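You operate a simulated robot arm through the tools that you are given. There is no shell and no other tool.

You are at the controls of a simulated robot arm. One attempt, no reset.

Task
Finish sifting, brush the carbon dust off the small table, shut the mill's lid and set the knob to fine.
Fine: put the brush back. Set down upright: brush. What is to be rubbed or washed off counts as gone when no trace of it is left.

It is judged by the outcome, as a careful person would: the job done as asked, and still so three seconds after it is handed in. It fails if anything else is knocked over, pushed out of place, dropped, spilled or broken. Lids that push on must go on centred and level and be pressed home; caps that screw on are set level and turned clockwise until they are tight.

Robot
A 6-joint arm with a two-finger gripper, fixed in place. Base frame: the origin is on the floor under the middle of its stand, x ahead of it, y to its left, z up; the work surface is at about z = 0.92. Units: m, degrees, N and s.
It reaches about 1.206 m from its shoulder. Its first joint turns from -166.0 to 166.0 degrees. Payload 2.45 kg.
The TCP is the grasp point between the finger pads, 0.02 m short of the fingertips. In the tool frame z runs along the fingers and y along their closing line. The gripper opens to 0.14 m; its body begins 0.168 m behind the TCP.
Orientation is told as [roll, pitch, yaw] about the base's x, y, z axes, in that order, counted from this pose: with the fingers straight down and closing along the base's y, the tool's x points along the base's -x, its y along +y and its z along -z.

Tools
- The arm moves only by the tool nudge_tool. Its argument "steps" is a list of rows, each a list of 2 entries, a list of its own where there are three numbers: the shift along the base's x, y, z in mm, then the turn, a rotation vector about the base's x, y, z in rad. In form: [[[x, y, z], [ax, ay, az]], ...]. A call has 1 to 20 rows; each row shifts and turns the commanded pose from where the row before left it. "hand" is the closure in counts, from 0 (fully open) to 255 (shut), set as the call begins (left out, the last holds). A row lasts 0.2 s, in which the tool goes at most 0.05 m and 8.6 degrees; a call with a longer step from one row to the next is refused whole, and so is a gripper value outside its range. Where a pose cannot be reached the arm comes as near as it can. A force on the tool above 50 N (or 10 N above the force at the start of the call, whichever is more), or a blocked arm, ends the call early, and 0.2 s more pass. Each finger travels about 0.045 m/s and halts on what it meets, pressing with about 38 N; the grip force reading is that of the motor and also rises with nothing between the fingers. The clock runs only during rows and for 0.2 s after the last one: add rows that do not move to give the fingers time. The reply holds the time, the measured pose of the TCP, the force on the tool along the base axes, the opening and the grip force, in the units named above and with some noise, with the torque about the TCP (base axes, N m) and any sound that the robot's microphone picked up.
- Cameras (640 x 400 px; columns grow to the right, rows downward): "scene" is fixed at [0.2176, 0.651, 1.537]; the picture's right is [-0.58, -0.82, 0.00], its down [-0.41, 0.29, -0.86] and it looks along [0.71, -0.50, -0.50] (base axes); focal length 269 px, centre (320, 200). "wrist" rides on the gripper at [0.078, 0.011, -0.209] in the tool frame; the picture's right is [-0.14, 0.99, 0.00], its down [-0.92, -0.13, -0.37] and it looks along [-0.37, -0.05, 0.93] (tool axes); focal length 280 px, centre (320, 200).
- grab_frame(camera): a new picture of that camera. No time passes.
- pixel_to_xyz(camera, pixels): for up to 12 pixels [column, row] of the newest picture of that camera ("zoom" is the newest enlarged one), the place [x, y, z] in the base frame of the surface seen there, good to about 0.002 m. No time passes.
- inspect(camera, box): a new picture of the part [left, top, right, bottom] of that camera's present view, enlarged. No time passes.
- close_job(): hands the job in; it is judged then, once.

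Leave the gripper open and the arm clear of the work at the hand-in unless told otherwise.

The tools are called as a command line: name --argument value ..., lists and objects as JSON in quotes. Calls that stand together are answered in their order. nudge_tool: Moves the arm, as the interface text tells. Its arguments: {"type":"object","properties":{"steps":{"type":"array"},"hand":{"type":"number"}},"required":["steps"]} The other tools are called the same way: grab_frame (camera) takes a picture; pixel_to_xyz (camera, pixels) gives the place of the surface under pixels of a picture; inspect (camera, box) takes an enlarged picture of a part of a camera's view; close_job () hands the job in.

At the start:

```text
time: 0.0
ee_pos: [0.4115, 0.3376, 1.4147]
orientation: [0.1, 0.0, 0.0]
wrist_force: [-0.8, 0.2, 0.1]
moment: [0.0, 0.03, -0.02]
finger_gap: 0.1404
gripper_force: 0.1
```

scene: 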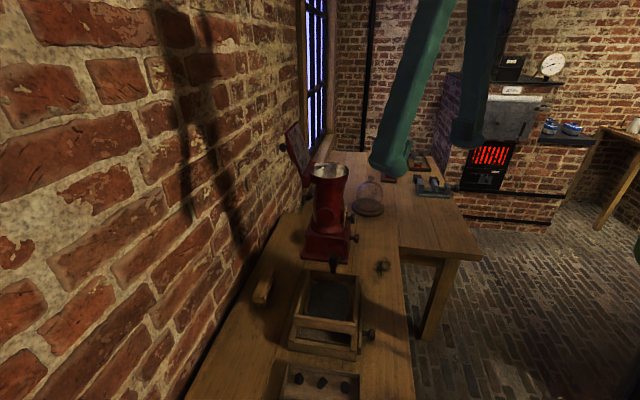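
wrist: 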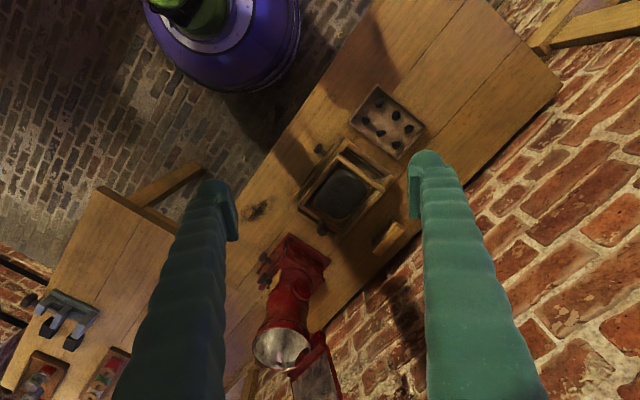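

I see a red mill with an open lid, a sieve-like box on the table, and a brush perhaps. I start by taking closer looks at the scene from both cameras.

inspect --camera "scene" --box '[240, 240, 440, 400]'

inspect --camera "scene" --box '[260, 110, 480, 260]'

inspect --camera "wrist" --box '[230, 70, 450, 270]'

inspect --camera "wrist" --box '[0, 180, 400, 400]'

```text
2.50 times, centred on (340, 320) of scene
```

zoom: 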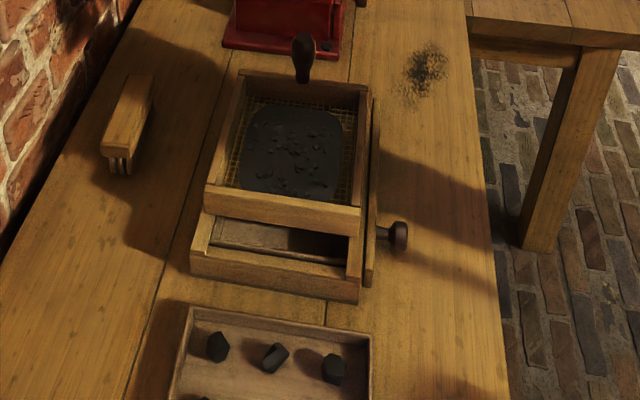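

```text
2.67 times, centred on (370, 185) of scene
```

zoom: 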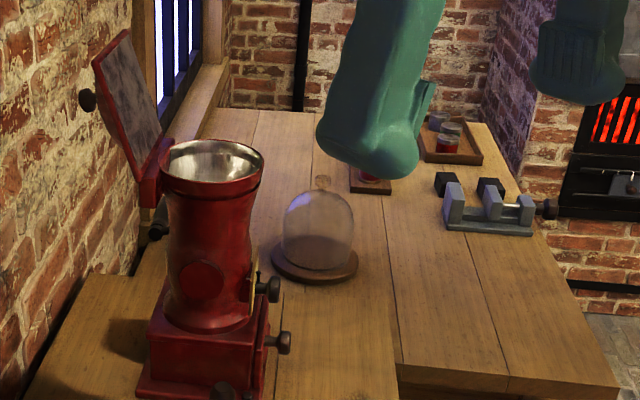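

```text
2.00 times, centred on (340, 170) of wrist
```

zoom: 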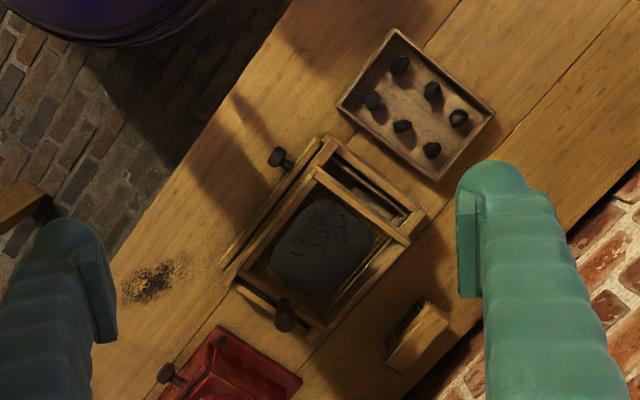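

```text
1.60 times, centred on (200, 290) of wrist
```

zoom: 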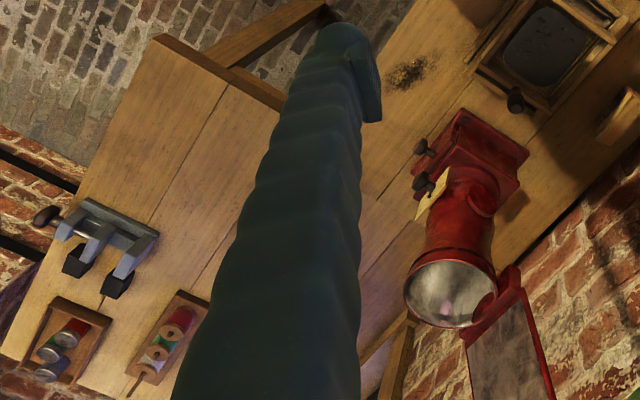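

I want coordinates of the main pieces: brush, sieve, dust spot, mill, its knobs and lid. I measure pixels in the scene picture.

grab_frame --camera "scene"

pixel_to_xyz --camera "scene" --pixels '[[262, 290], [373, 268], [384, 262], [335, 258], [370, 335], [330, 297], [330, 170], [345, 180], [300, 140], [350, 215], [356, 238], [330, 240]]'

inspect --camera "scene" --box '[280, 110, 380, 180]'

inspect --camera "scene" --box '[290, 180, 380, 280]'

inspect --camera "scene" --box '[235, 260, 315, 310]'

```text
taken
```

scene: 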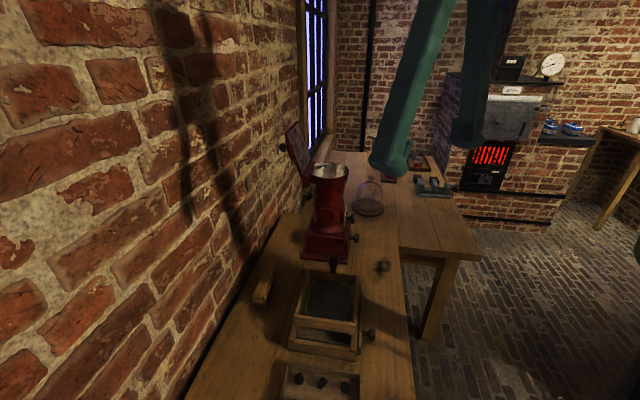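

```text
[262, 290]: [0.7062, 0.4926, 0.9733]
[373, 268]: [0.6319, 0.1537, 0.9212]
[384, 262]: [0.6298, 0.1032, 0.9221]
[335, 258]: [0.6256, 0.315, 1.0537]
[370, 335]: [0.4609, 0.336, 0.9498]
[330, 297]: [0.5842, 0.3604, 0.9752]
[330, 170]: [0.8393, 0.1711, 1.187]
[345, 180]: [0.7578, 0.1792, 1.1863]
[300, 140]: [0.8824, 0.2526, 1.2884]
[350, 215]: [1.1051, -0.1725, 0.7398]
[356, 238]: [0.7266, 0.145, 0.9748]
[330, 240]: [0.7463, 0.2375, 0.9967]
```

```text
5.71 times, centred on (330, 145) of scene
```

zoom: 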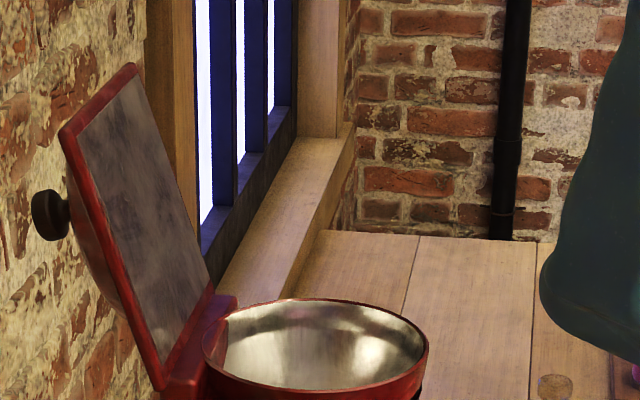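

```text
4.00 times, centred on (335, 230) of scene
```

zoom: 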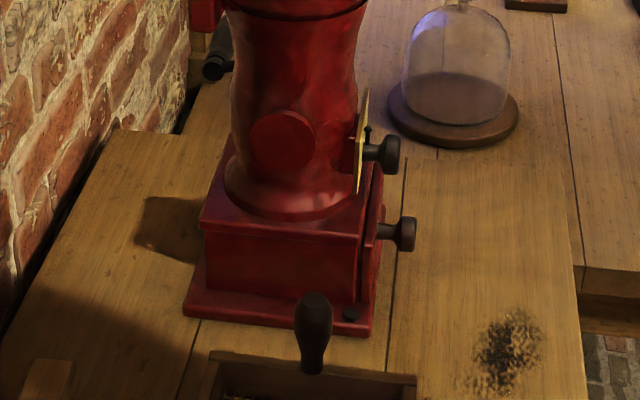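

```text
8.00 times, centred on (275, 285) of scene
```

zoom: 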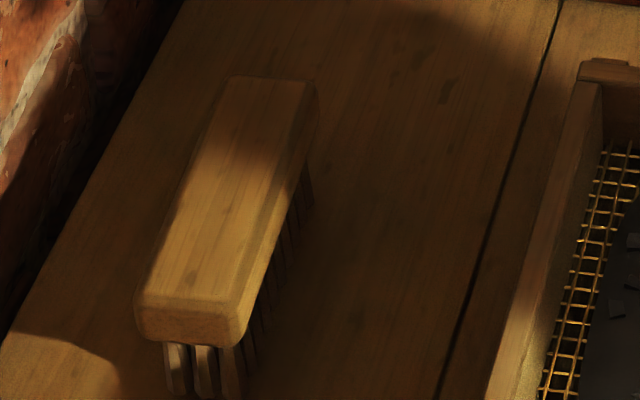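

The enlarged pictures show real detail, so I zoom in further on the sieve, the mill's knobs and the brush from the wrist camera.

inspect --camera "wrist" --box '[290, 130, 400, 240]'

inspect --camera "wrist" --box '[240, 220, 350, 330]'

inspect --camera "wrist" --box '[240, 320, 370, 400]'

inspect --camera "scene" --box '[335, 205, 375, 245]'

inspect --camera "scene" --box '[280, 260, 390, 370]'

```text
3.64 times, centred on (345, 185) of wrist
```

zoom: 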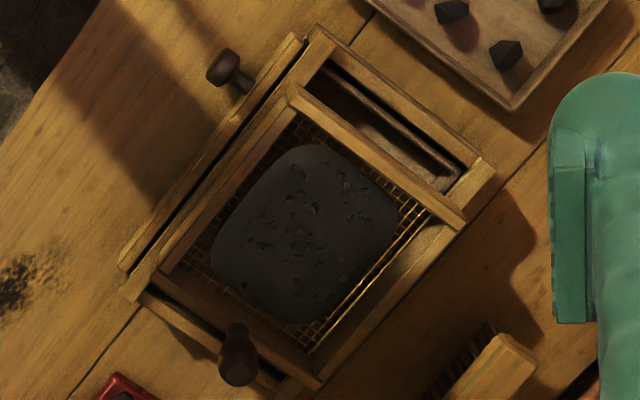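

```text
3.64 times, centred on (295, 275) of wrist
```

zoom: 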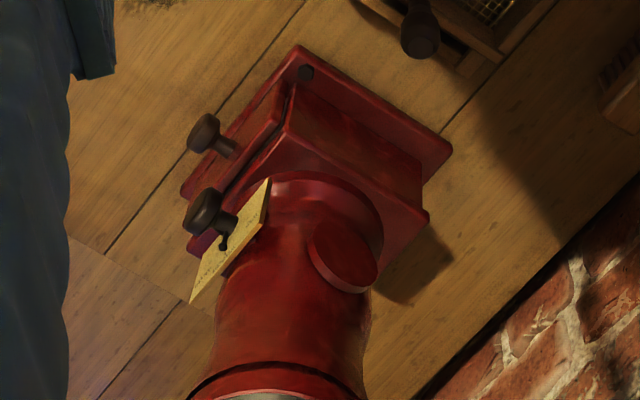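

```text
4.92 times, centred on (305, 360) of wrist
```

zoom: 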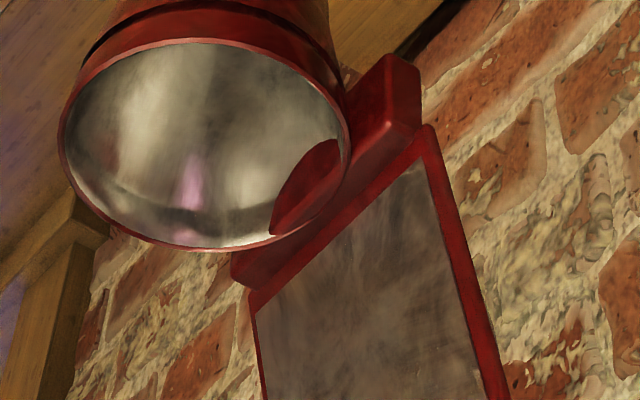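

```text
10.00 times, centred on (355, 225) of scene
```

zoom: 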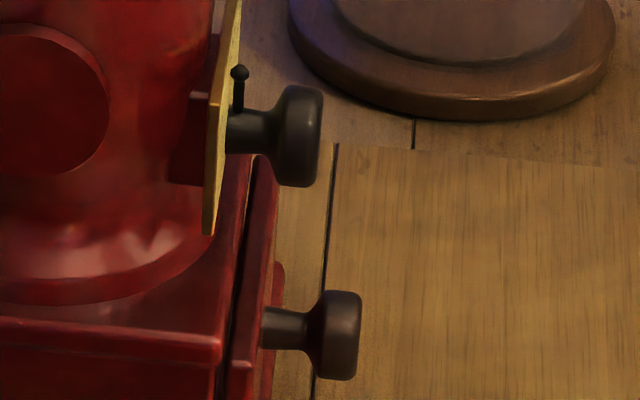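

```text
3.64 times, centred on (335, 315) of scene
```

zoom: 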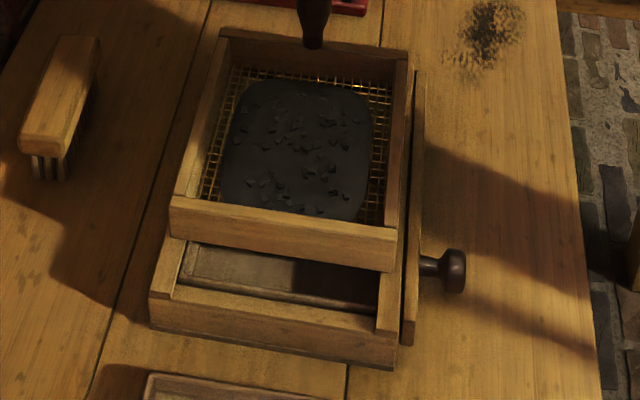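

The sieve is an upper frame (with mesh and black powder) sliding on a lower box, with an upright handle on its mill end; the lower box has a drawer with a knob. The mill has a lever knob with a yellow scale plate. I measure the sieve's corners, handle, brush and dust from the wrist camera.

inspect --camera "wrist" --box '[290, 130, 400, 240]'

pixel_to_xyz --camera "zoom" --pixels '[[293, 98], [460, 222], [316, 382], [160, 270], [318, 34], [485, 172], [130, 292], [238, 372], [225, 68], [125, 265], [235, 335], [300, 230]]'

inspect --camera "wrist" --box '[240, 170, 440, 270]'

pixel_to_xyz --camera "wrist" --pixels '[[375, 248], [402, 228], [398, 225], [378, 255], [245, 215], [265, 203], [238, 212], [275, 198], [252, 212], [285, 330]]'

```text
3.64 times, centred on (345, 185) of wrist
```

zoom: 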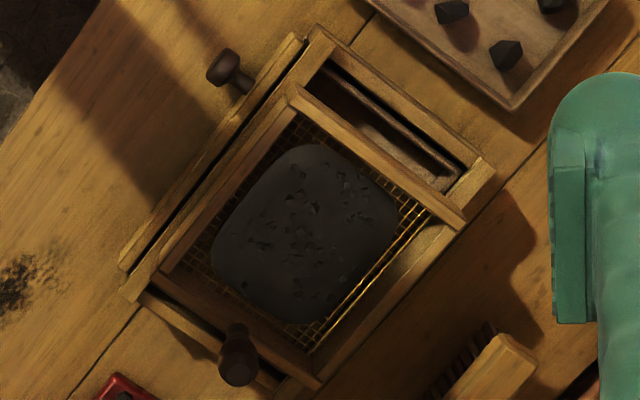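

```text
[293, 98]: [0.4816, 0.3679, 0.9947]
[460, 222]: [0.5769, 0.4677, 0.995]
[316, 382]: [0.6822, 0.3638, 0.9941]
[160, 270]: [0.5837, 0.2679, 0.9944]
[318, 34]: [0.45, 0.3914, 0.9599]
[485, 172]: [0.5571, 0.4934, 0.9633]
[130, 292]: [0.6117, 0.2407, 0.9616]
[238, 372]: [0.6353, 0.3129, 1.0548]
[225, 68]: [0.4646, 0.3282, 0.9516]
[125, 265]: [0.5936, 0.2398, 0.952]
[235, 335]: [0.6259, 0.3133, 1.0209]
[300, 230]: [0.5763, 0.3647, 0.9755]
```

```text
3.20 times, centred on (340, 220) of wrist
```

zoom: 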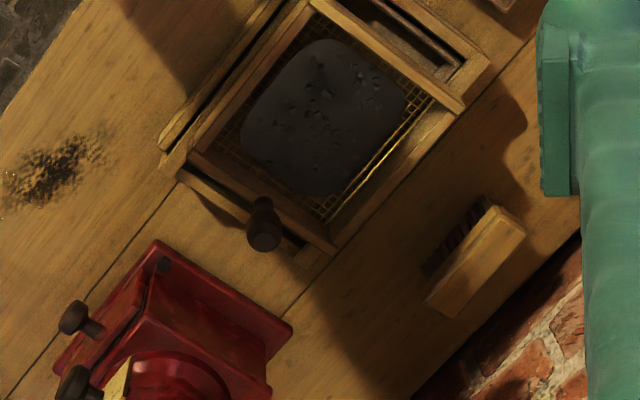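

```text
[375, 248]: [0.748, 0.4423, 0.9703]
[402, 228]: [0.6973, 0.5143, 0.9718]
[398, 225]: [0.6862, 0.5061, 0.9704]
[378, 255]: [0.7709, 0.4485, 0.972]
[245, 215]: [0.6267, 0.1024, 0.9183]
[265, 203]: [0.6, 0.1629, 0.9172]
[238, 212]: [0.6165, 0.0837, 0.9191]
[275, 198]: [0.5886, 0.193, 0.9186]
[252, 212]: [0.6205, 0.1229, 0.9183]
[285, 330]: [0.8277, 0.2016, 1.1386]
```

The sieve sits centred on its box with about 39 mm free either way along the table's long axis (about -45° heading). Now I measure the mill: the lever knob, plate, hopper rim, hinge and lid.

inspect --camera "wrist" --box '[240, 220, 350, 330]'

pixel_to_xyz --camera "zoom" --pixels '[[205, 132], [200, 210], [225, 243], [268, 182], [192, 300], [300, 50], [445, 150], [190, 192], [345, 260], [230, 150], [192, 238], [425, 215]]'

inspect --camera "scene" --box '[275, 115, 365, 185]'

pixel_to_xyz --camera "zoom" --pixels '[[62, 215], [138, 70], [70, 130], [165, 385], [215, 290], [240, 345], [430, 350], [330, 298], [330, 395], [150, 200], [100, 250], [200, 370]]'

```text
3.64 times, centred on (295, 275) of wrist
```

zoom: 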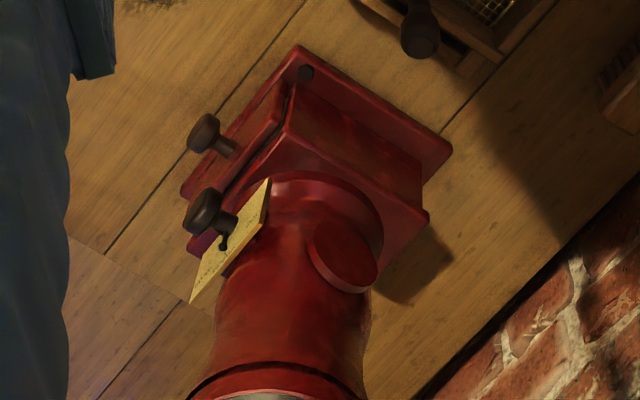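

```text
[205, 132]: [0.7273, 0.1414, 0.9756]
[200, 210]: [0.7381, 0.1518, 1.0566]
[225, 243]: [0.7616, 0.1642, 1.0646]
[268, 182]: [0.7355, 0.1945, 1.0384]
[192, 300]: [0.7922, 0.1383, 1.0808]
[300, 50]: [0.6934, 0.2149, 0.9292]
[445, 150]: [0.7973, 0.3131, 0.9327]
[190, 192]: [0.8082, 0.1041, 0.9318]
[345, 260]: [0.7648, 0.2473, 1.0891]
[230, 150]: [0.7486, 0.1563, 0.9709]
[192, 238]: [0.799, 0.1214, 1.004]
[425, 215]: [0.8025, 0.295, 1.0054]
```

```text
5.71 times, centred on (320, 150) of scene
```

zoom: 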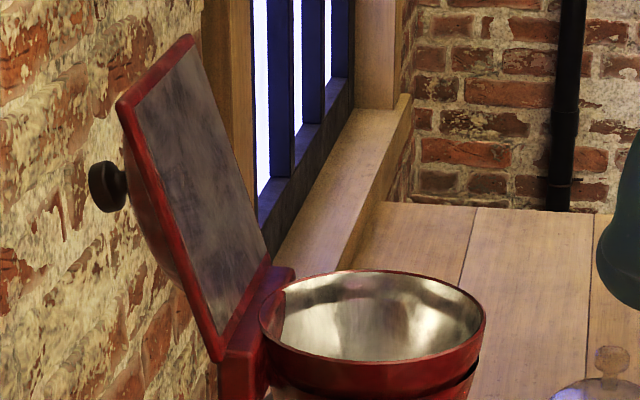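

```text
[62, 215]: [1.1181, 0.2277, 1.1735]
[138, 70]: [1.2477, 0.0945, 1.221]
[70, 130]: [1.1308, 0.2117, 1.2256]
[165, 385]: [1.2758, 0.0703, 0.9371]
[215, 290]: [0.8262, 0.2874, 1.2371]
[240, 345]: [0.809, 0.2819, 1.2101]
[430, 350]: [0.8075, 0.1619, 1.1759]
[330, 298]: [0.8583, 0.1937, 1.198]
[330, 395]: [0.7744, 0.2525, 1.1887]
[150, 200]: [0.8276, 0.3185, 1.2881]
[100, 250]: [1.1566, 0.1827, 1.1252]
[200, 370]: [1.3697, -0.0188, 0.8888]
```

In table axes (u = toward the mill at -45°, v = toward the wall at +45°), the sieve handle is at about (0.631, 0.314) with its top near z 1.06, and the mill centre is at about (0.80, 0.205). I turn the tool -45° so the fingers close across the sieve and move above the handle, staying high.

nudge_tool --steps '[[[20, -3, -12], [0, 0, -0.0982]], [[20, -3, -12], [0, 0, -0.0982]], [[20, -3, -12], [0, 0, -0.0982]], [[20, -3, -12], [0, 0, -0.0982]], [[20, -3, -12], [0, 0, -0.0982]], [[20, -3, -12], [0, 0, -0.0982]], [[20, -3, -12], [0, 0, -0.0982]], [[20, -3, -12], [0, 0, -0.0982]]]' --hand 0

grab_frame --camera "wrist"

grab_frame --camera "scene"

```text
time: 1.8
ee_pos: [0.5721, 0.315, 1.3168]
orientation: [0.0, 0.0, -45.1]
wrist_force: [-0.7, -0.2, 0.6]
moment: [0.0, -0.07, 0.04]
finger_gap: 0.1401
gripper_force: 0.0
```

```text
taken
```

wrist: 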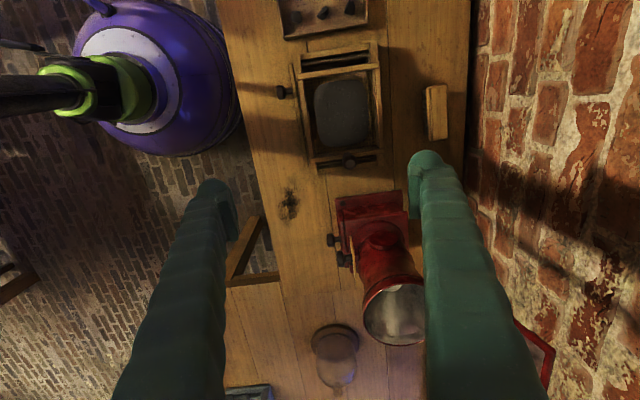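

```text
taken
```

scene: 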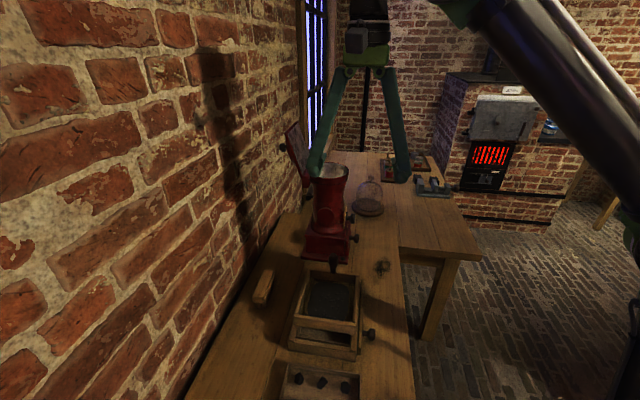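

The view is now aligned with the table. I zoom to the dust, sieve and brush and measure them again, including the table's edge.

inspect --camera "wrist" --box '[250, 150, 350, 250]'

pixel_to_xyz --camera "wrist" --pixels '[[290, 190], [280, 205], [300, 205], [289, 218], [262, 205], [268, 240], [320, 190], [350, 162], [437, 86], [437, 138], [428, 112], [447, 112]]'

inspect --camera "wrist" --box '[270, 30, 470, 180]'

inspect --camera "wrist" --box '[300, 180, 440, 360]'

```text
4.00 times, centred on (300, 200) of wrist
```

zoom: 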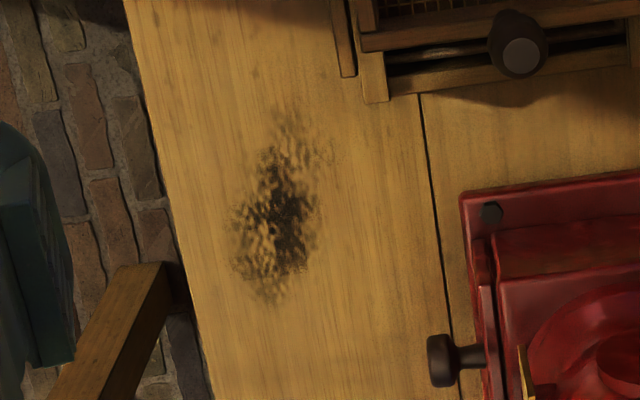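

```text
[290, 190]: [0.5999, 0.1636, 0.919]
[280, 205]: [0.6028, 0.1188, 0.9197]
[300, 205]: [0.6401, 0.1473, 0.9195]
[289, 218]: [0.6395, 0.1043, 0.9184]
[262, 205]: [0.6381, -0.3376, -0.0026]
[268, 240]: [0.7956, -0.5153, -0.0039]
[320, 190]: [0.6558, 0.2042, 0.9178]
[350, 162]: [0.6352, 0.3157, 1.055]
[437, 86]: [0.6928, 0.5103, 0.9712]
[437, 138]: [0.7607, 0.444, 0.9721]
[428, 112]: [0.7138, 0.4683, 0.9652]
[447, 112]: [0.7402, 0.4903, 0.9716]
```

```text
2.67 times, centred on (370, 105) of wrist
```

zoom: 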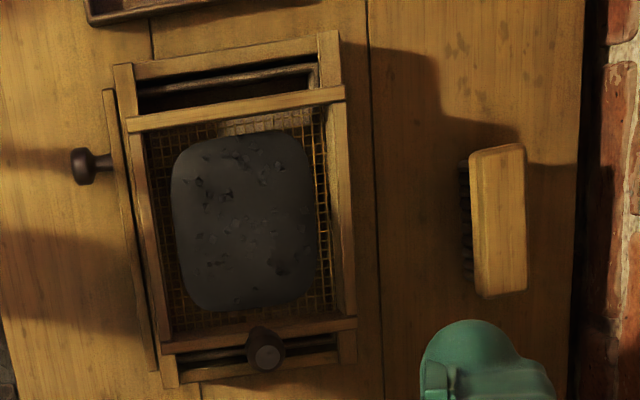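

```text
2.22 times, centred on (370, 270) of wrist
```

zoom: 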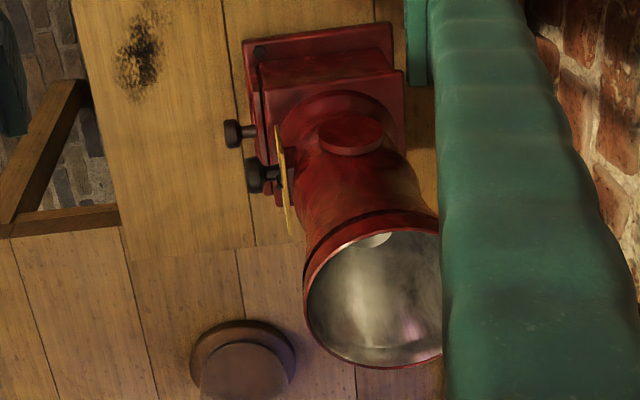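

I measure the dust's extremes, the table edge and the sieve handle's shape more closely.

pixel_to_xyz --camera "wrist" --pixels '[[276, 212], [303, 187], [288, 227], [293, 174], [264, 198], [300, 180], [270, 220], [303, 215]]'

inspect --camera "scene" --box '[310, 245, 360, 285]'

pixel_to_xyz --camera "zoom" --pixels '[[295, 105], [295, 140], [295, 170], [295, 195], [295, 215], [270, 140], [320, 140], [270, 190], [320, 190]]'

inspect --camera "wrist" --box '[320, 140, 380, 180]'

pixel_to_xyz --camera "zoom" --pixels '[[320, 200], [320, 230], [320, 260], [320, 160], [280, 220], [360, 220], [320, 120]]'

```text
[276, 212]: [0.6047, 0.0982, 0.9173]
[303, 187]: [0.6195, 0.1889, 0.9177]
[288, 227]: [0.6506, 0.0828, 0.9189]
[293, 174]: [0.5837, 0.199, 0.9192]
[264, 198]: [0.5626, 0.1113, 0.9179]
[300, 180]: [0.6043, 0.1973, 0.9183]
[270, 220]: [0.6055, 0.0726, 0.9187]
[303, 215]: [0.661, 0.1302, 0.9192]
```

```text
10.00 times, centred on (335, 265) of scene
```

zoom: 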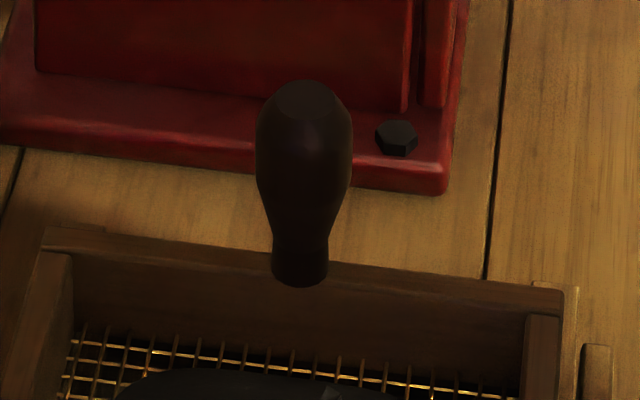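

```text
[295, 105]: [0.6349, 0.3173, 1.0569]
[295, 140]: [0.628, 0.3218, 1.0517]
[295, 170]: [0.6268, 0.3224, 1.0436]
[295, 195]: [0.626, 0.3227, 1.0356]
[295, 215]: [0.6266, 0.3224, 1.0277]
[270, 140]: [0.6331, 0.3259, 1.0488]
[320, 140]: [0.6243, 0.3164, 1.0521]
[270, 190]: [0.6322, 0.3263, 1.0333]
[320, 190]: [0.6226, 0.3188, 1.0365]
```

```text
10.00 times, centred on (350, 160) of wrist
```

zoom: 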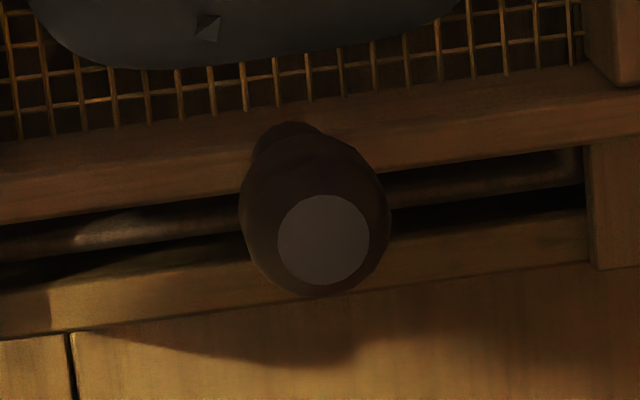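

```text
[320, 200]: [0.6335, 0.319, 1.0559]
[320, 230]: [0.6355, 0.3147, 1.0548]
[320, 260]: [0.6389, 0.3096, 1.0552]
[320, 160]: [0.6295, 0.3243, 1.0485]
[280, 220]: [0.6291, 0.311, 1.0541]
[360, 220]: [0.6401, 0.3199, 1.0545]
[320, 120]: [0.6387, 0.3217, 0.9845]
```

Handle axis is at about (0.6355, 0.315), about 22 mm thick, top at z 1.055. I move above it and down to z ≈ 1.10 with the fingers half-open, then look.

nudge_tool --steps '[[[32, 1, 0], [0, 0, 0]], [[32, 0.4, 0], [0, 0, 0]], [[0, 0, -40], [0, 0, 0]], [[0, 0, -40], [0, 0, 0]], [[0, 0, -40], [0, 0, 0]], [[0, 0, -40], [0, 0, 0]], [[0, 0, -40], [0, 0, 0]], [[0, 0, -18], [0, 0, 0]], [[0, 0, 0], [0, 0, 0]]]' --hand 130

grab_frame --camera "wrist"

grab_frame --camera "scene"

```text
time: 3.8
ee_pos: [0.636, 0.3168, 1.1003]
orientation: [0.0, 0.0, -45.0]
wrist_force: [0.9, -0.1, 0.3]
moment: [0.01, 0.0, 0.0]
finger_gap: 0.0688
gripper_force: 0.0
```

```text
taken
```

wrist: 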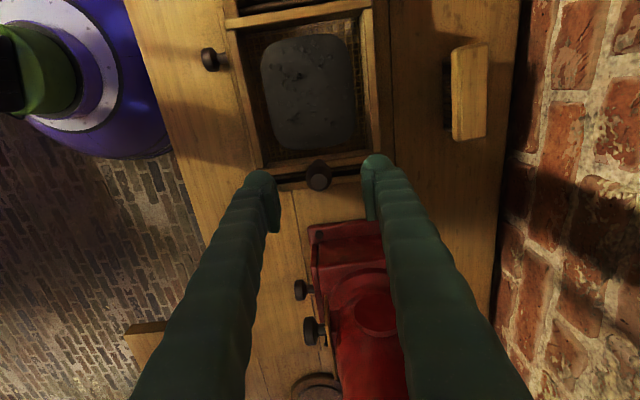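

```text
taken
```

scene: 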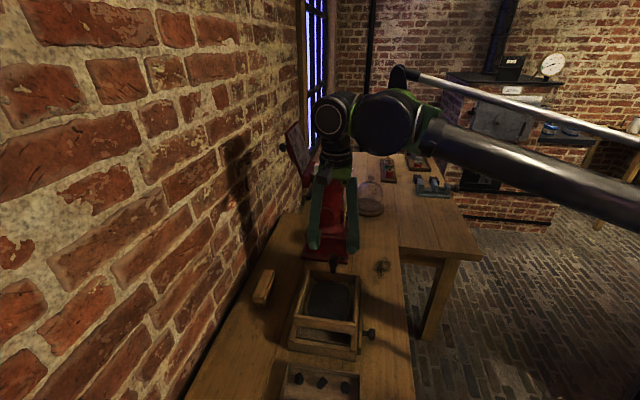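

The fingers straddle the handle (at pixel 318,175). I lower 68 mm to z ≈ 1.032 and close on the handle.

nudge_tool --steps '[[[0, 0, -25], [0, 0, 0]], [[0, 0, -25], [0, 0, 0]], [[0, 0, -19], [0, 0, 0]], [[0, 0, 0], [0, 0, 0]]]' --hand 130

grab_frame --camera "wrist"

inspect --camera "scene" --box '[290, 220, 390, 320]'

```text
time: 4.8
ee_pos: [0.6345, 0.3143, 1.0312]
orientation: [0.0, 0.1, -44.9]
wrist_force: [-0.1, -0.5, -0.6]
moment: [0.01, -0.03, 0.02]
finger_gap: 0.0687
gripper_force: 0.0
```

```text
taken
```

wrist: 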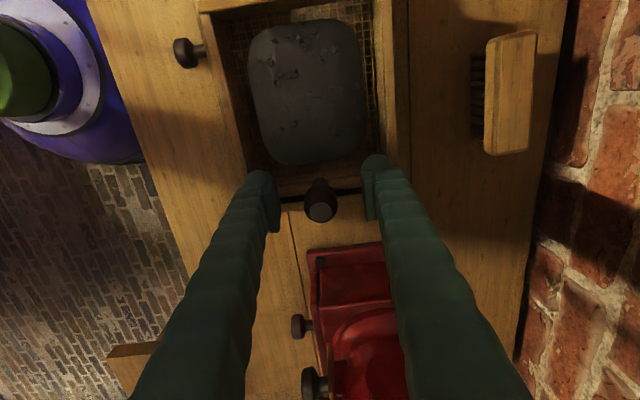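

```text
4.00 times, centred on (340, 270) of scene
```

zoom: 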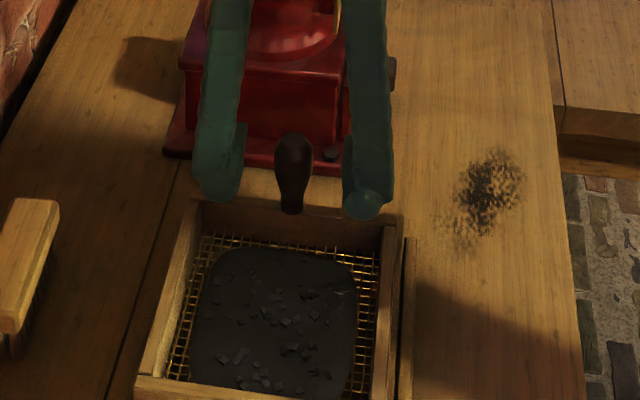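

The handle is centred between the fingers. I close the grip on it.

nudge_tool --steps '[[[0, 0, 0], [0, 0, 0]], [[0, 0, 0], [0, 0, 0]], [[0, 0, 0], [0, 0, 0]], [[0, 0, 0], [0, 0, 0]], [[0, 0, 0], [0, 0, 0]]]' --hand 255

inspect --camera "wrist" --box '[240, 0, 420, 240]'

```text
time: 6.0
ee_pos: [0.636, 0.3141, 1.0299]
orientation: [0.0, 0.0, -45.0]
wrist_force: [-1.1, 0.2, -2.3]
moment: [0.01, 0.05, 0.02]
finger_gap: 0.0234
gripper_force: 45.0
```

```text
1.67 times, centred on (330, 120) of wrist
```

zoom: 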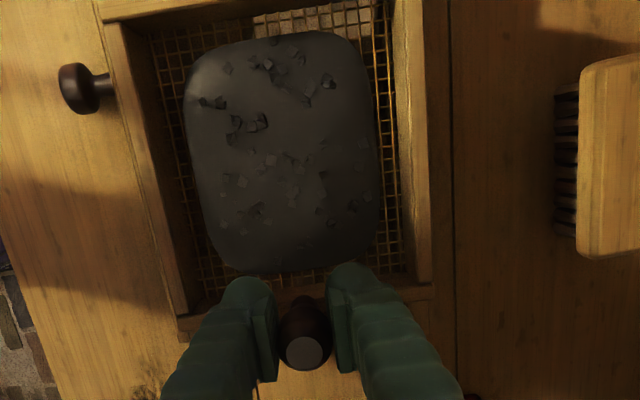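

The grip holds at 23 mm gap. I try a slow first stroke of 20 mm toward the tray end (-u) and back, watching the force.

nudge_tool --steps '[[[-3.54, 3.54, 0], [0, 0, 0]], [[-3.54, 3.54, 0], [0, 0, 0]], [[-3.54, 3.54, 0], [0, 0, 0]], [[-3.54, 3.54, 0], [0, 0, 0]], [[0, 0, 0], [0, 0, 0]]]'

inspect --camera "wrist" --box '[240, 0, 420, 240]'

inspect --camera "scene" --box '[280, 250, 390, 370]'

```text
time: 7.2
ee_pos: [0.6226, 0.3284, 1.0317]
orientation: [0.0, 0.0, -45.1]
wrist_force: [-1.1, -1.1, -2.3]
moment: [-0.05, 0.04, -0.06]
finger_gap: 0.0235
gripper_force: 45.1
```

```text
1.67 times, centred on (330, 120) of wrist
```

zoom: 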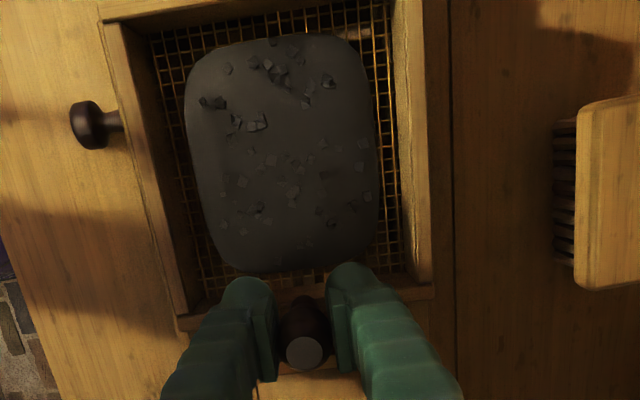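

```text
3.33 times, centred on (335, 310) of scene
```

zoom: 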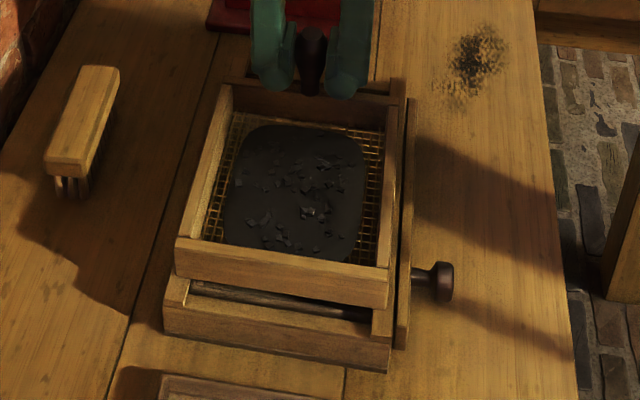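

The sieve slides freely with hardly any force. I now shuttle it between -20 and +20 mm, five cycles.

nudge_tool --steps '[[[14.1, -14.1, 0], [0, 0, 0]], [[14.1, -14.1, 0], [0, 0, 0]], [[-14.1, 14.1, 0], [0, 0, 0]], [[-14.1, 14.1, 0], [0, 0, 0]], [[14.1, -14.1, 0], [0, 0, 0]], [[14.1, -14.1, 0], [0, 0, 0]], [[-14.1, 14.1, 0], [0, 0, 0]], [[-14.1, 14.1, 0], [0, 0, 0]], [[14.1, -14.1, 0], [0, 0, 0]], [[14.1, -14.1, 0], [0, 0, 0]], [[-14.1, 14.1, 0], [0, 0, 0]], [[-14.1, 14.1, 0], [0, 0, 0]], [[14.1, -14.1, 0], [0, 0, 0]], [[14.1, -14.1, 0], [0, 0, 0]], [[-14.1, 14.1, 0], [0, 0, 0]], [[-14.1, 14.1, 0], [0, 0, 0]], [[14.1, -14.1, 0], [0, 0, 0]], [[14.1, -14.1, 0], [0, 0, 0]], [[-14.1, 14.1, 0], [0, 0, 0]], [[-14.1, 14.1, 0], [0, 0, 0]]]'

inspect --camera "wrist" --box '[240, 0, 420, 240]'

inspect --camera "scene" --box '[280, 250, 390, 370]'

```text
time: 11.4
ee_pos: [0.6201, 0.3294, 1.0324]
orientation: [-0.1, 0.0, -45.0]
wrist_force: [1.8, 0.9, 28.3]
moment: [-0.1, -0.17, 0.13]
finger_gap: 0.0234
gripper_force: 44.8
```

```text
1.67 times, centred on (330, 120) of wrist
```

zoom: 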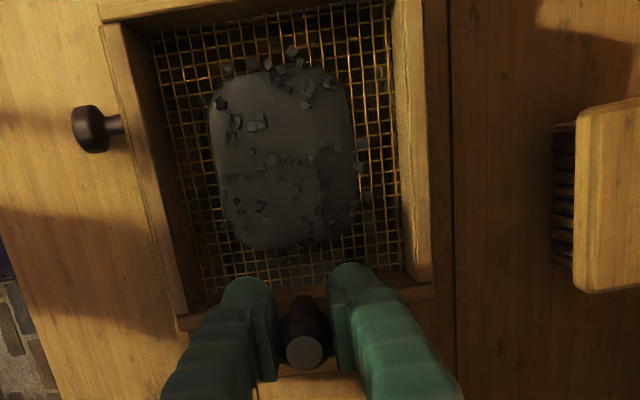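

```text
3.33 times, centred on (335, 310) of scene
```

zoom: 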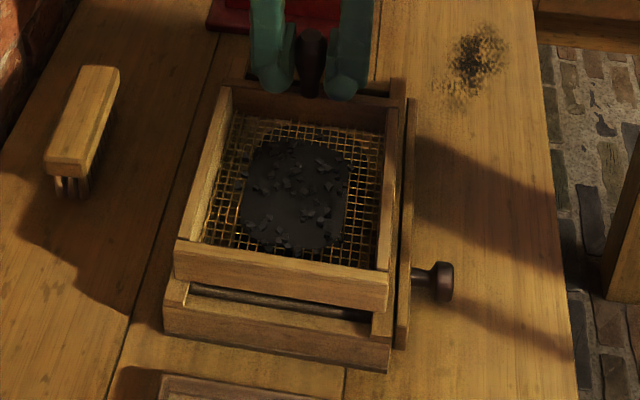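

The powder has shrunk visibly to a smaller patch. The vertical force reads 28 N; I hold still for a moment to see if it settles.

nudge_tool --steps '[[[0, 0, 0], [0, 0, 0]], [[0, 0, 0], [0, 0, 0]]]'

```text
time: 12.0
ee_pos: [0.6207, 0.3303, 1.0314]
orientation: [-0.1, 0.1, -45.0]
wrist_force: [2.4, 3.7, 27.9]
moment: [-0.04, -0.07, 0.05]
finger_gap: 0.0236
gripper_force: 45.0
```

The force stays, so the grip is pressing the sieve down a little. I raise the command by 1 mm to unload it.

nudge_tool --steps '[[[0, 0, 0.5], [0, 0, 0]], [[0, 0, 0.5], [0, 0, 0]], [[0, 0, 0], [0, 0, 0]]]'

```text
time: 12.8
ee_pos: [0.6205, 0.3302, 1.0309]
orientation: [-0.1, 0.0, -45.0]
wrist_force: [-7.4, -5.2, -12.7]
moment: [-0.08, 0.05, -0.03]
finger_gap: 0.0235
gripper_force: 45.2
```

One millimetre turned it to -13 N, so the contact is just stiff; I ease back 0.3 mm and continue shuttling.

nudge_tool --steps '[[[14.1, -14.1, -0.3], [0, 0, 0]], [[14.1, -14.1, 0], [0, 0, 0]], [[-14.1, 14.1, 0], [0, 0, 0]], [[-14.1, 14.1, 0], [0, 0, 0]], [[14.1, -14.1, 0], [0, 0, 0]], [[14.1, -14.1, 0], [0, 0, 0]], [[-14.1, 14.1, 0], [0, 0, 0]], [[-14.1, 14.1, 0], [0, 0, 0]], [[14.1, -14.1, 0], [0, 0, 0]], [[14.1, -14.1, 0], [0, 0, 0]], [[-14.1, 14.1, 0], [0, 0, 0]], [[-14.1, 14.1, 0], [0, 0, 0]], [[14.1, -14.1, 0], [0, 0, 0]], [[14.1, -14.1, 0], [0, 0, 0]], [[-14.1, 14.1, 0], [0, 0, 0]], [[-14.1, 14.1, 0], [0, 0, 0]], [[14.1, -14.1, 0], [0, 0, 0]], [[14.1, -14.1, 0], [0, 0, 0]], [[-14.1, 14.1, 0], [0, 0, 0]], [[-14.1, 14.1, 0], [0, 0, 0]]]'

inspect --camera "wrist" --box '[240, 0, 420, 240]'

inspect --camera "scene" --box '[280, 250, 390, 370]'

```text
time: 17.0
ee_pos: [0.6207, 0.3286, 1.0318]
orientation: [0.0, 0.0, -45.0]
wrist_force: [-11.5, -12.0, -9.2]
moment: [-0.03, 0.18, -0.02]
finger_gap: 0.0234
gripper_force: 44.7
```

```text
1.67 times, centred on (330, 120) of wrist
```

zoom: 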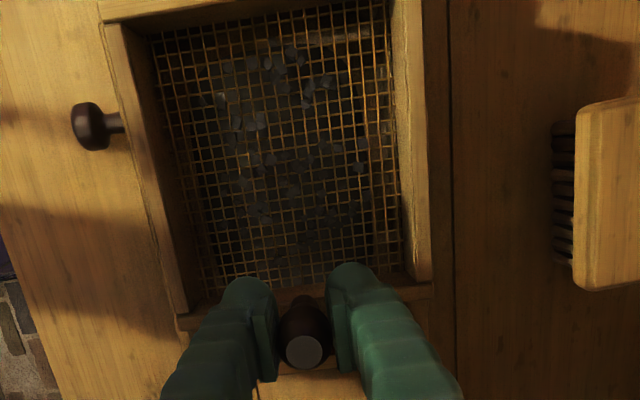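

```text
3.33 times, centred on (335, 310) of scene
```

zoom: 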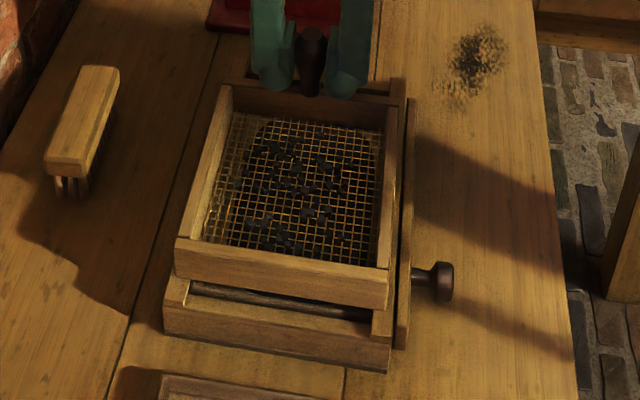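

The powder patch is gone; some pieces show on or under the mesh. I run five more cycles to be thorough.

nudge_tool --steps '[[[14.1, -14.1, 0], [0, 0, 0]], [[14.1, -14.1, 0], [0, 0, 0]], [[-14.1, 14.1, 0], [0, 0, 0]], [[-14.1, 14.1, 0], [0, 0, 0]], [[14.1, -14.1, 0], [0, 0, 0]], [[14.1, -14.1, 0], [0, 0, 0]], [[-14.1, 14.1, 0], [0, 0, 0]], [[-14.1, 14.1, 0], [0, 0, 0]], [[14.1, -14.1, 0], [0, 0, 0]], [[14.1, -14.1, 0], [0, 0, 0]], [[-14.1, 14.1, 0], [0, 0, 0]], [[-14.1, 14.1, 0], [0, 0, 0]], [[14.1, -14.1, 0], [0, 0, 0]], [[14.1, -14.1, 0], [0, 0, 0]], [[-14.1, 14.1, 0], [0, 0, 0]], [[-14.1, 14.1, 0], [0, 0, 0]], [[14.1, -14.1, 0], [0, 0, 0]], [[14.1, -14.1, 0], [0, 0, 0]], [[-14.1, 14.1, 0], [0, 0, 0]], [[-14.1, 14.1, 0], [0, 0, 0]]]'

inspect --camera "wrist" --box '[280, 0, 390, 90]'

inspect --camera "wrist" --box '[280, 70, 390, 160]'

inspect --camera "scene" --box '[300, 280, 365, 340]'

```text
time: 21.2
ee_pos: [0.6212, 0.3284, 1.0316]
orientation: [0.0, 0.1, -44.9]
wrist_force: [7.1, 5.6, 17.5]
moment: [0.03, -0.21, 0.09]
finger_gap: 0.0238
gripper_force: 44.7
```

```text
4.44 times, centred on (335, 45) of wrist
```

zoom: 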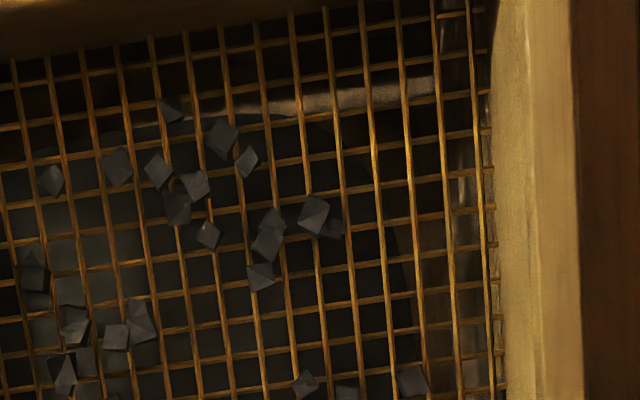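

```text
4.44 times, centred on (335, 115) of wrist
```

zoom: 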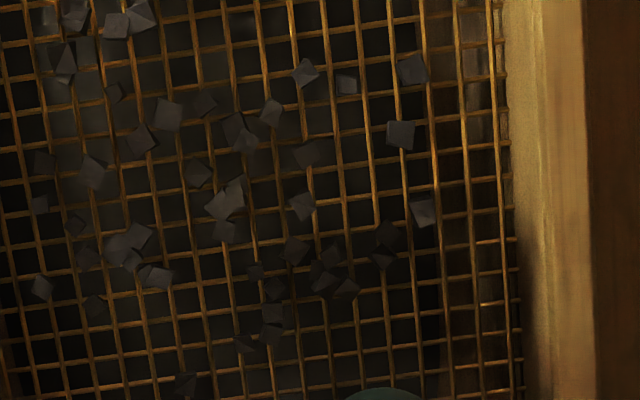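

```text
6.67 times, centred on (332, 310) of scene
```

zoom: 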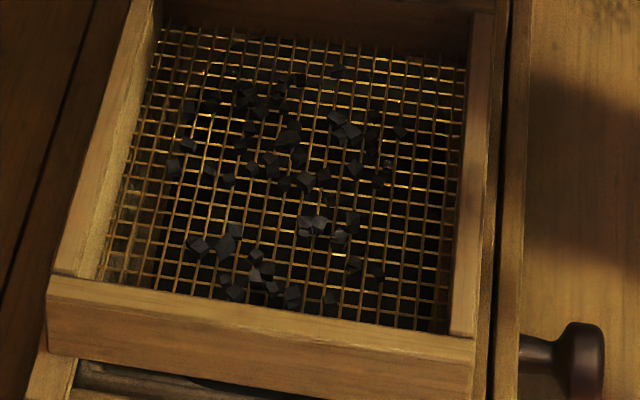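

Only the coarse grains remain on the mesh; all powder passed through. I slide the sieve back to its centred starting place and hold.

nudge_tool --steps '[[[7, -7, 0], [0, 0, 0]], [[7.2, -7.2, 0], [0, 0, 0]], [[0, 0, 0], [0, 0, 0]], [[0, 0, 0], [0, 0, 0]]]'

```text
time: 22.2
ee_pos: [0.6359, 0.3146, 1.0309]
orientation: [-0.1, 0.1, -45.0]
wrist_force: [-3.6, -2.9, -16.4]
moment: [-0.03, 0.11, -0.05]
finger_gap: 0.0236
gripper_force: 44.9
```

Centred again. I open the fingers and then lift straight up.

nudge_tool --steps '[[[0, 0, 0], [0, 0, 0]], [[0, 0, 0], [0, 0, 0]], [[0, 0, 0], [0, 0, 0]], [[0, 0, 0], [0, 0, 0]], [[0, 0, 25], [0, 0, 0]], [[0, 0, 40], [0, 0, 0]], [[0, 0, 40], [0, 0, 0]], [[0, 0, 40], [0, 0, 0]], [[0, 0, 40], [0, 0, 0]], [[0, 0, 0], [0, 0, 0]]]' --hand 130

grab_frame --camera "wrist"

inspect --camera "scene" --box '[240, 240, 440, 400]'

```text
time: 24.4
ee_pos: [0.6347, 0.3157, 1.219]
orientation: [0.0, 0.0, -45.0]
wrist_force: [0.7, 0.8, -0.4]
moment: [-0.01, 0.0, 0.0]
finger_gap: 0.0684
gripper_force: 0.1
```

```text
taken
```

wrist: 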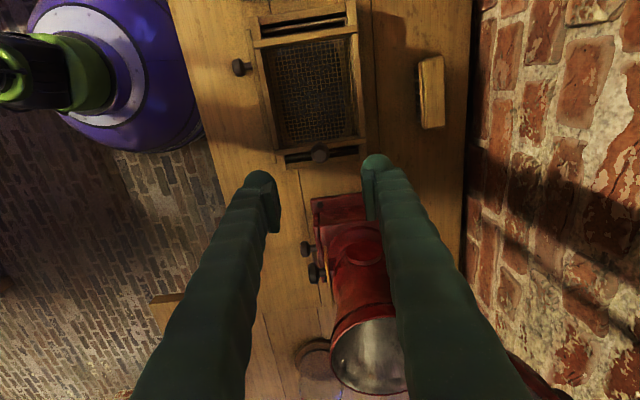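

```text
2.50 times, centred on (340, 320) of scene
```

zoom: 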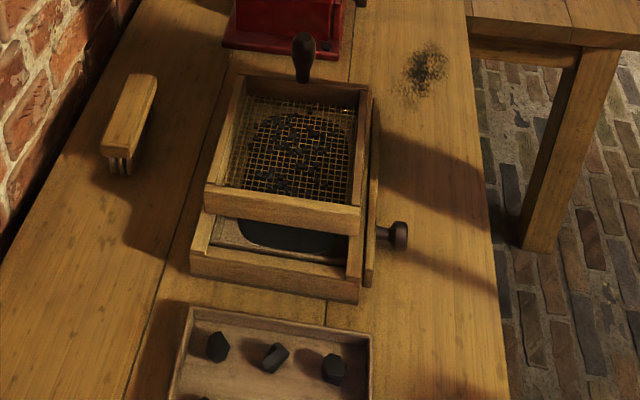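

The powder now lies in the box below and the sieve is back in place. Next is the brush near the wall (v ≈ 0.853, wall at v ≈ 0.95). I check the arm's own bulk around the wrist for wall clearance.

inspect --camera "scene" --box '[260, 40, 460, 280]'

grab_frame --camera "scene"

pixel_to_xyz --camera "scene" --pixels '[[318, 230], [350, 230], [335, 60], [320, 40], [345, 95], [380, 60], [420, 60], [335, 130], [350, 130], [320, 130]]'

```text
1.67 times, centred on (360, 160) of scene
```

zoom: 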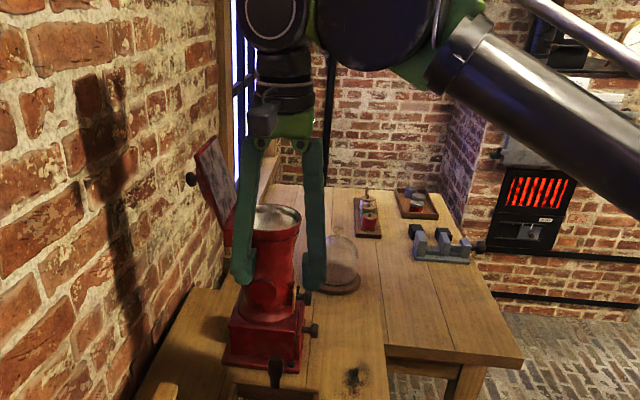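

```text
taken
```

scene: 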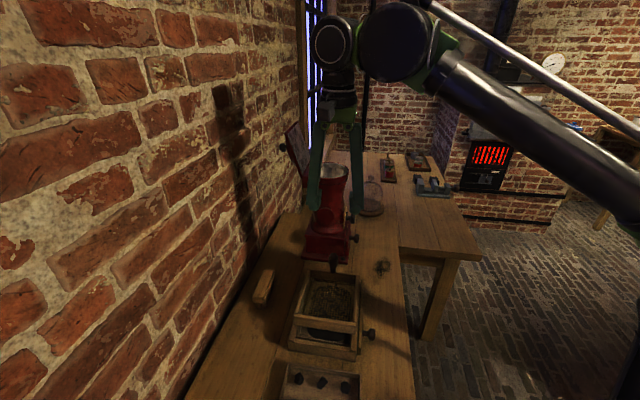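

```text
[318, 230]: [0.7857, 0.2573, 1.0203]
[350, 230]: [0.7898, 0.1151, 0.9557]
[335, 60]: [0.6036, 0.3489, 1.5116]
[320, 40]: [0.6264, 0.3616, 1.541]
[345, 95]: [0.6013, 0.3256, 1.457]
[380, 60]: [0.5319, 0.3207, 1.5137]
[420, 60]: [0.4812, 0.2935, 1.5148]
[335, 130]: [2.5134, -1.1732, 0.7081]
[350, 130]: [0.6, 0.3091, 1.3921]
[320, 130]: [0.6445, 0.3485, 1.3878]
```

The gripper and wrist reach only about 5–6 cm toward the wall from the TCP, so a vertical grip on the brush should clear it. I check the wall foot beside the brush and the brush shape.

pixel_to_xyz --camera "wrist" --pixels '[[455, 90], [462, 90], [470, 90], [480, 90], [432, 60], [432, 125], [420, 90], [444, 90], [431, 92]]'

inspect --camera "wrist" --box '[395, 40, 475, 140]'

inspect --camera "scene" --box '[235, 255, 305, 315]'

pixel_to_xyz --camera "zoom" --pixels '[[220, 330], [210, 360], [240, 395], [300, 240], [270, 330], [220, 200], [310, 130], [180, 305], [310, 190]]'

```text
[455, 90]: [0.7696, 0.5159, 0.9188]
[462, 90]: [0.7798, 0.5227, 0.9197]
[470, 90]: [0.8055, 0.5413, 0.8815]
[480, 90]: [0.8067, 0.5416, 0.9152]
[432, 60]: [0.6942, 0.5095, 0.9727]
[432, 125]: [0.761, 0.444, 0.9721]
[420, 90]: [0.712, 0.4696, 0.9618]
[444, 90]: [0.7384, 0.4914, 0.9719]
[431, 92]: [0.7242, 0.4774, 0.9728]
```

```text
4.00 times, centred on (435, 90) of wrist
```

zoom: 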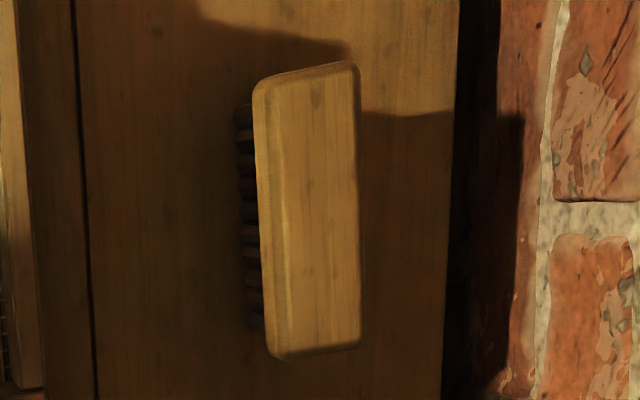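

```text
6.67 times, centred on (270, 285) of scene
```

zoom: 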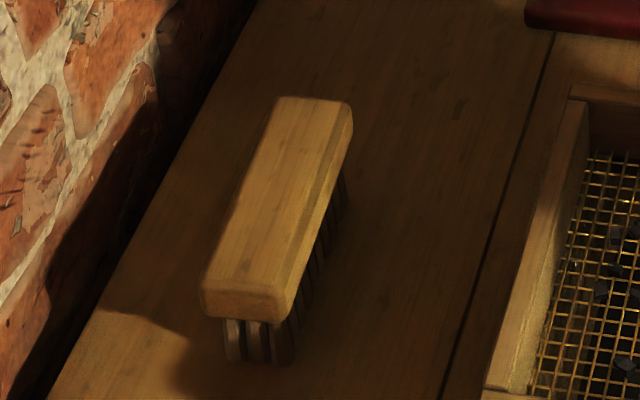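

```text
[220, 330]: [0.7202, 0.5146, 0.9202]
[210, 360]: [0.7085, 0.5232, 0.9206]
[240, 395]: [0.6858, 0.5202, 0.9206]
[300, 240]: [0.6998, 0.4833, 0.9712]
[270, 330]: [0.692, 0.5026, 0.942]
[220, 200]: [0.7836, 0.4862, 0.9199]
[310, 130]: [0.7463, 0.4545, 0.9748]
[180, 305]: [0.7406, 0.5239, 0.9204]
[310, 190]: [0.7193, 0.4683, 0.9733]
```

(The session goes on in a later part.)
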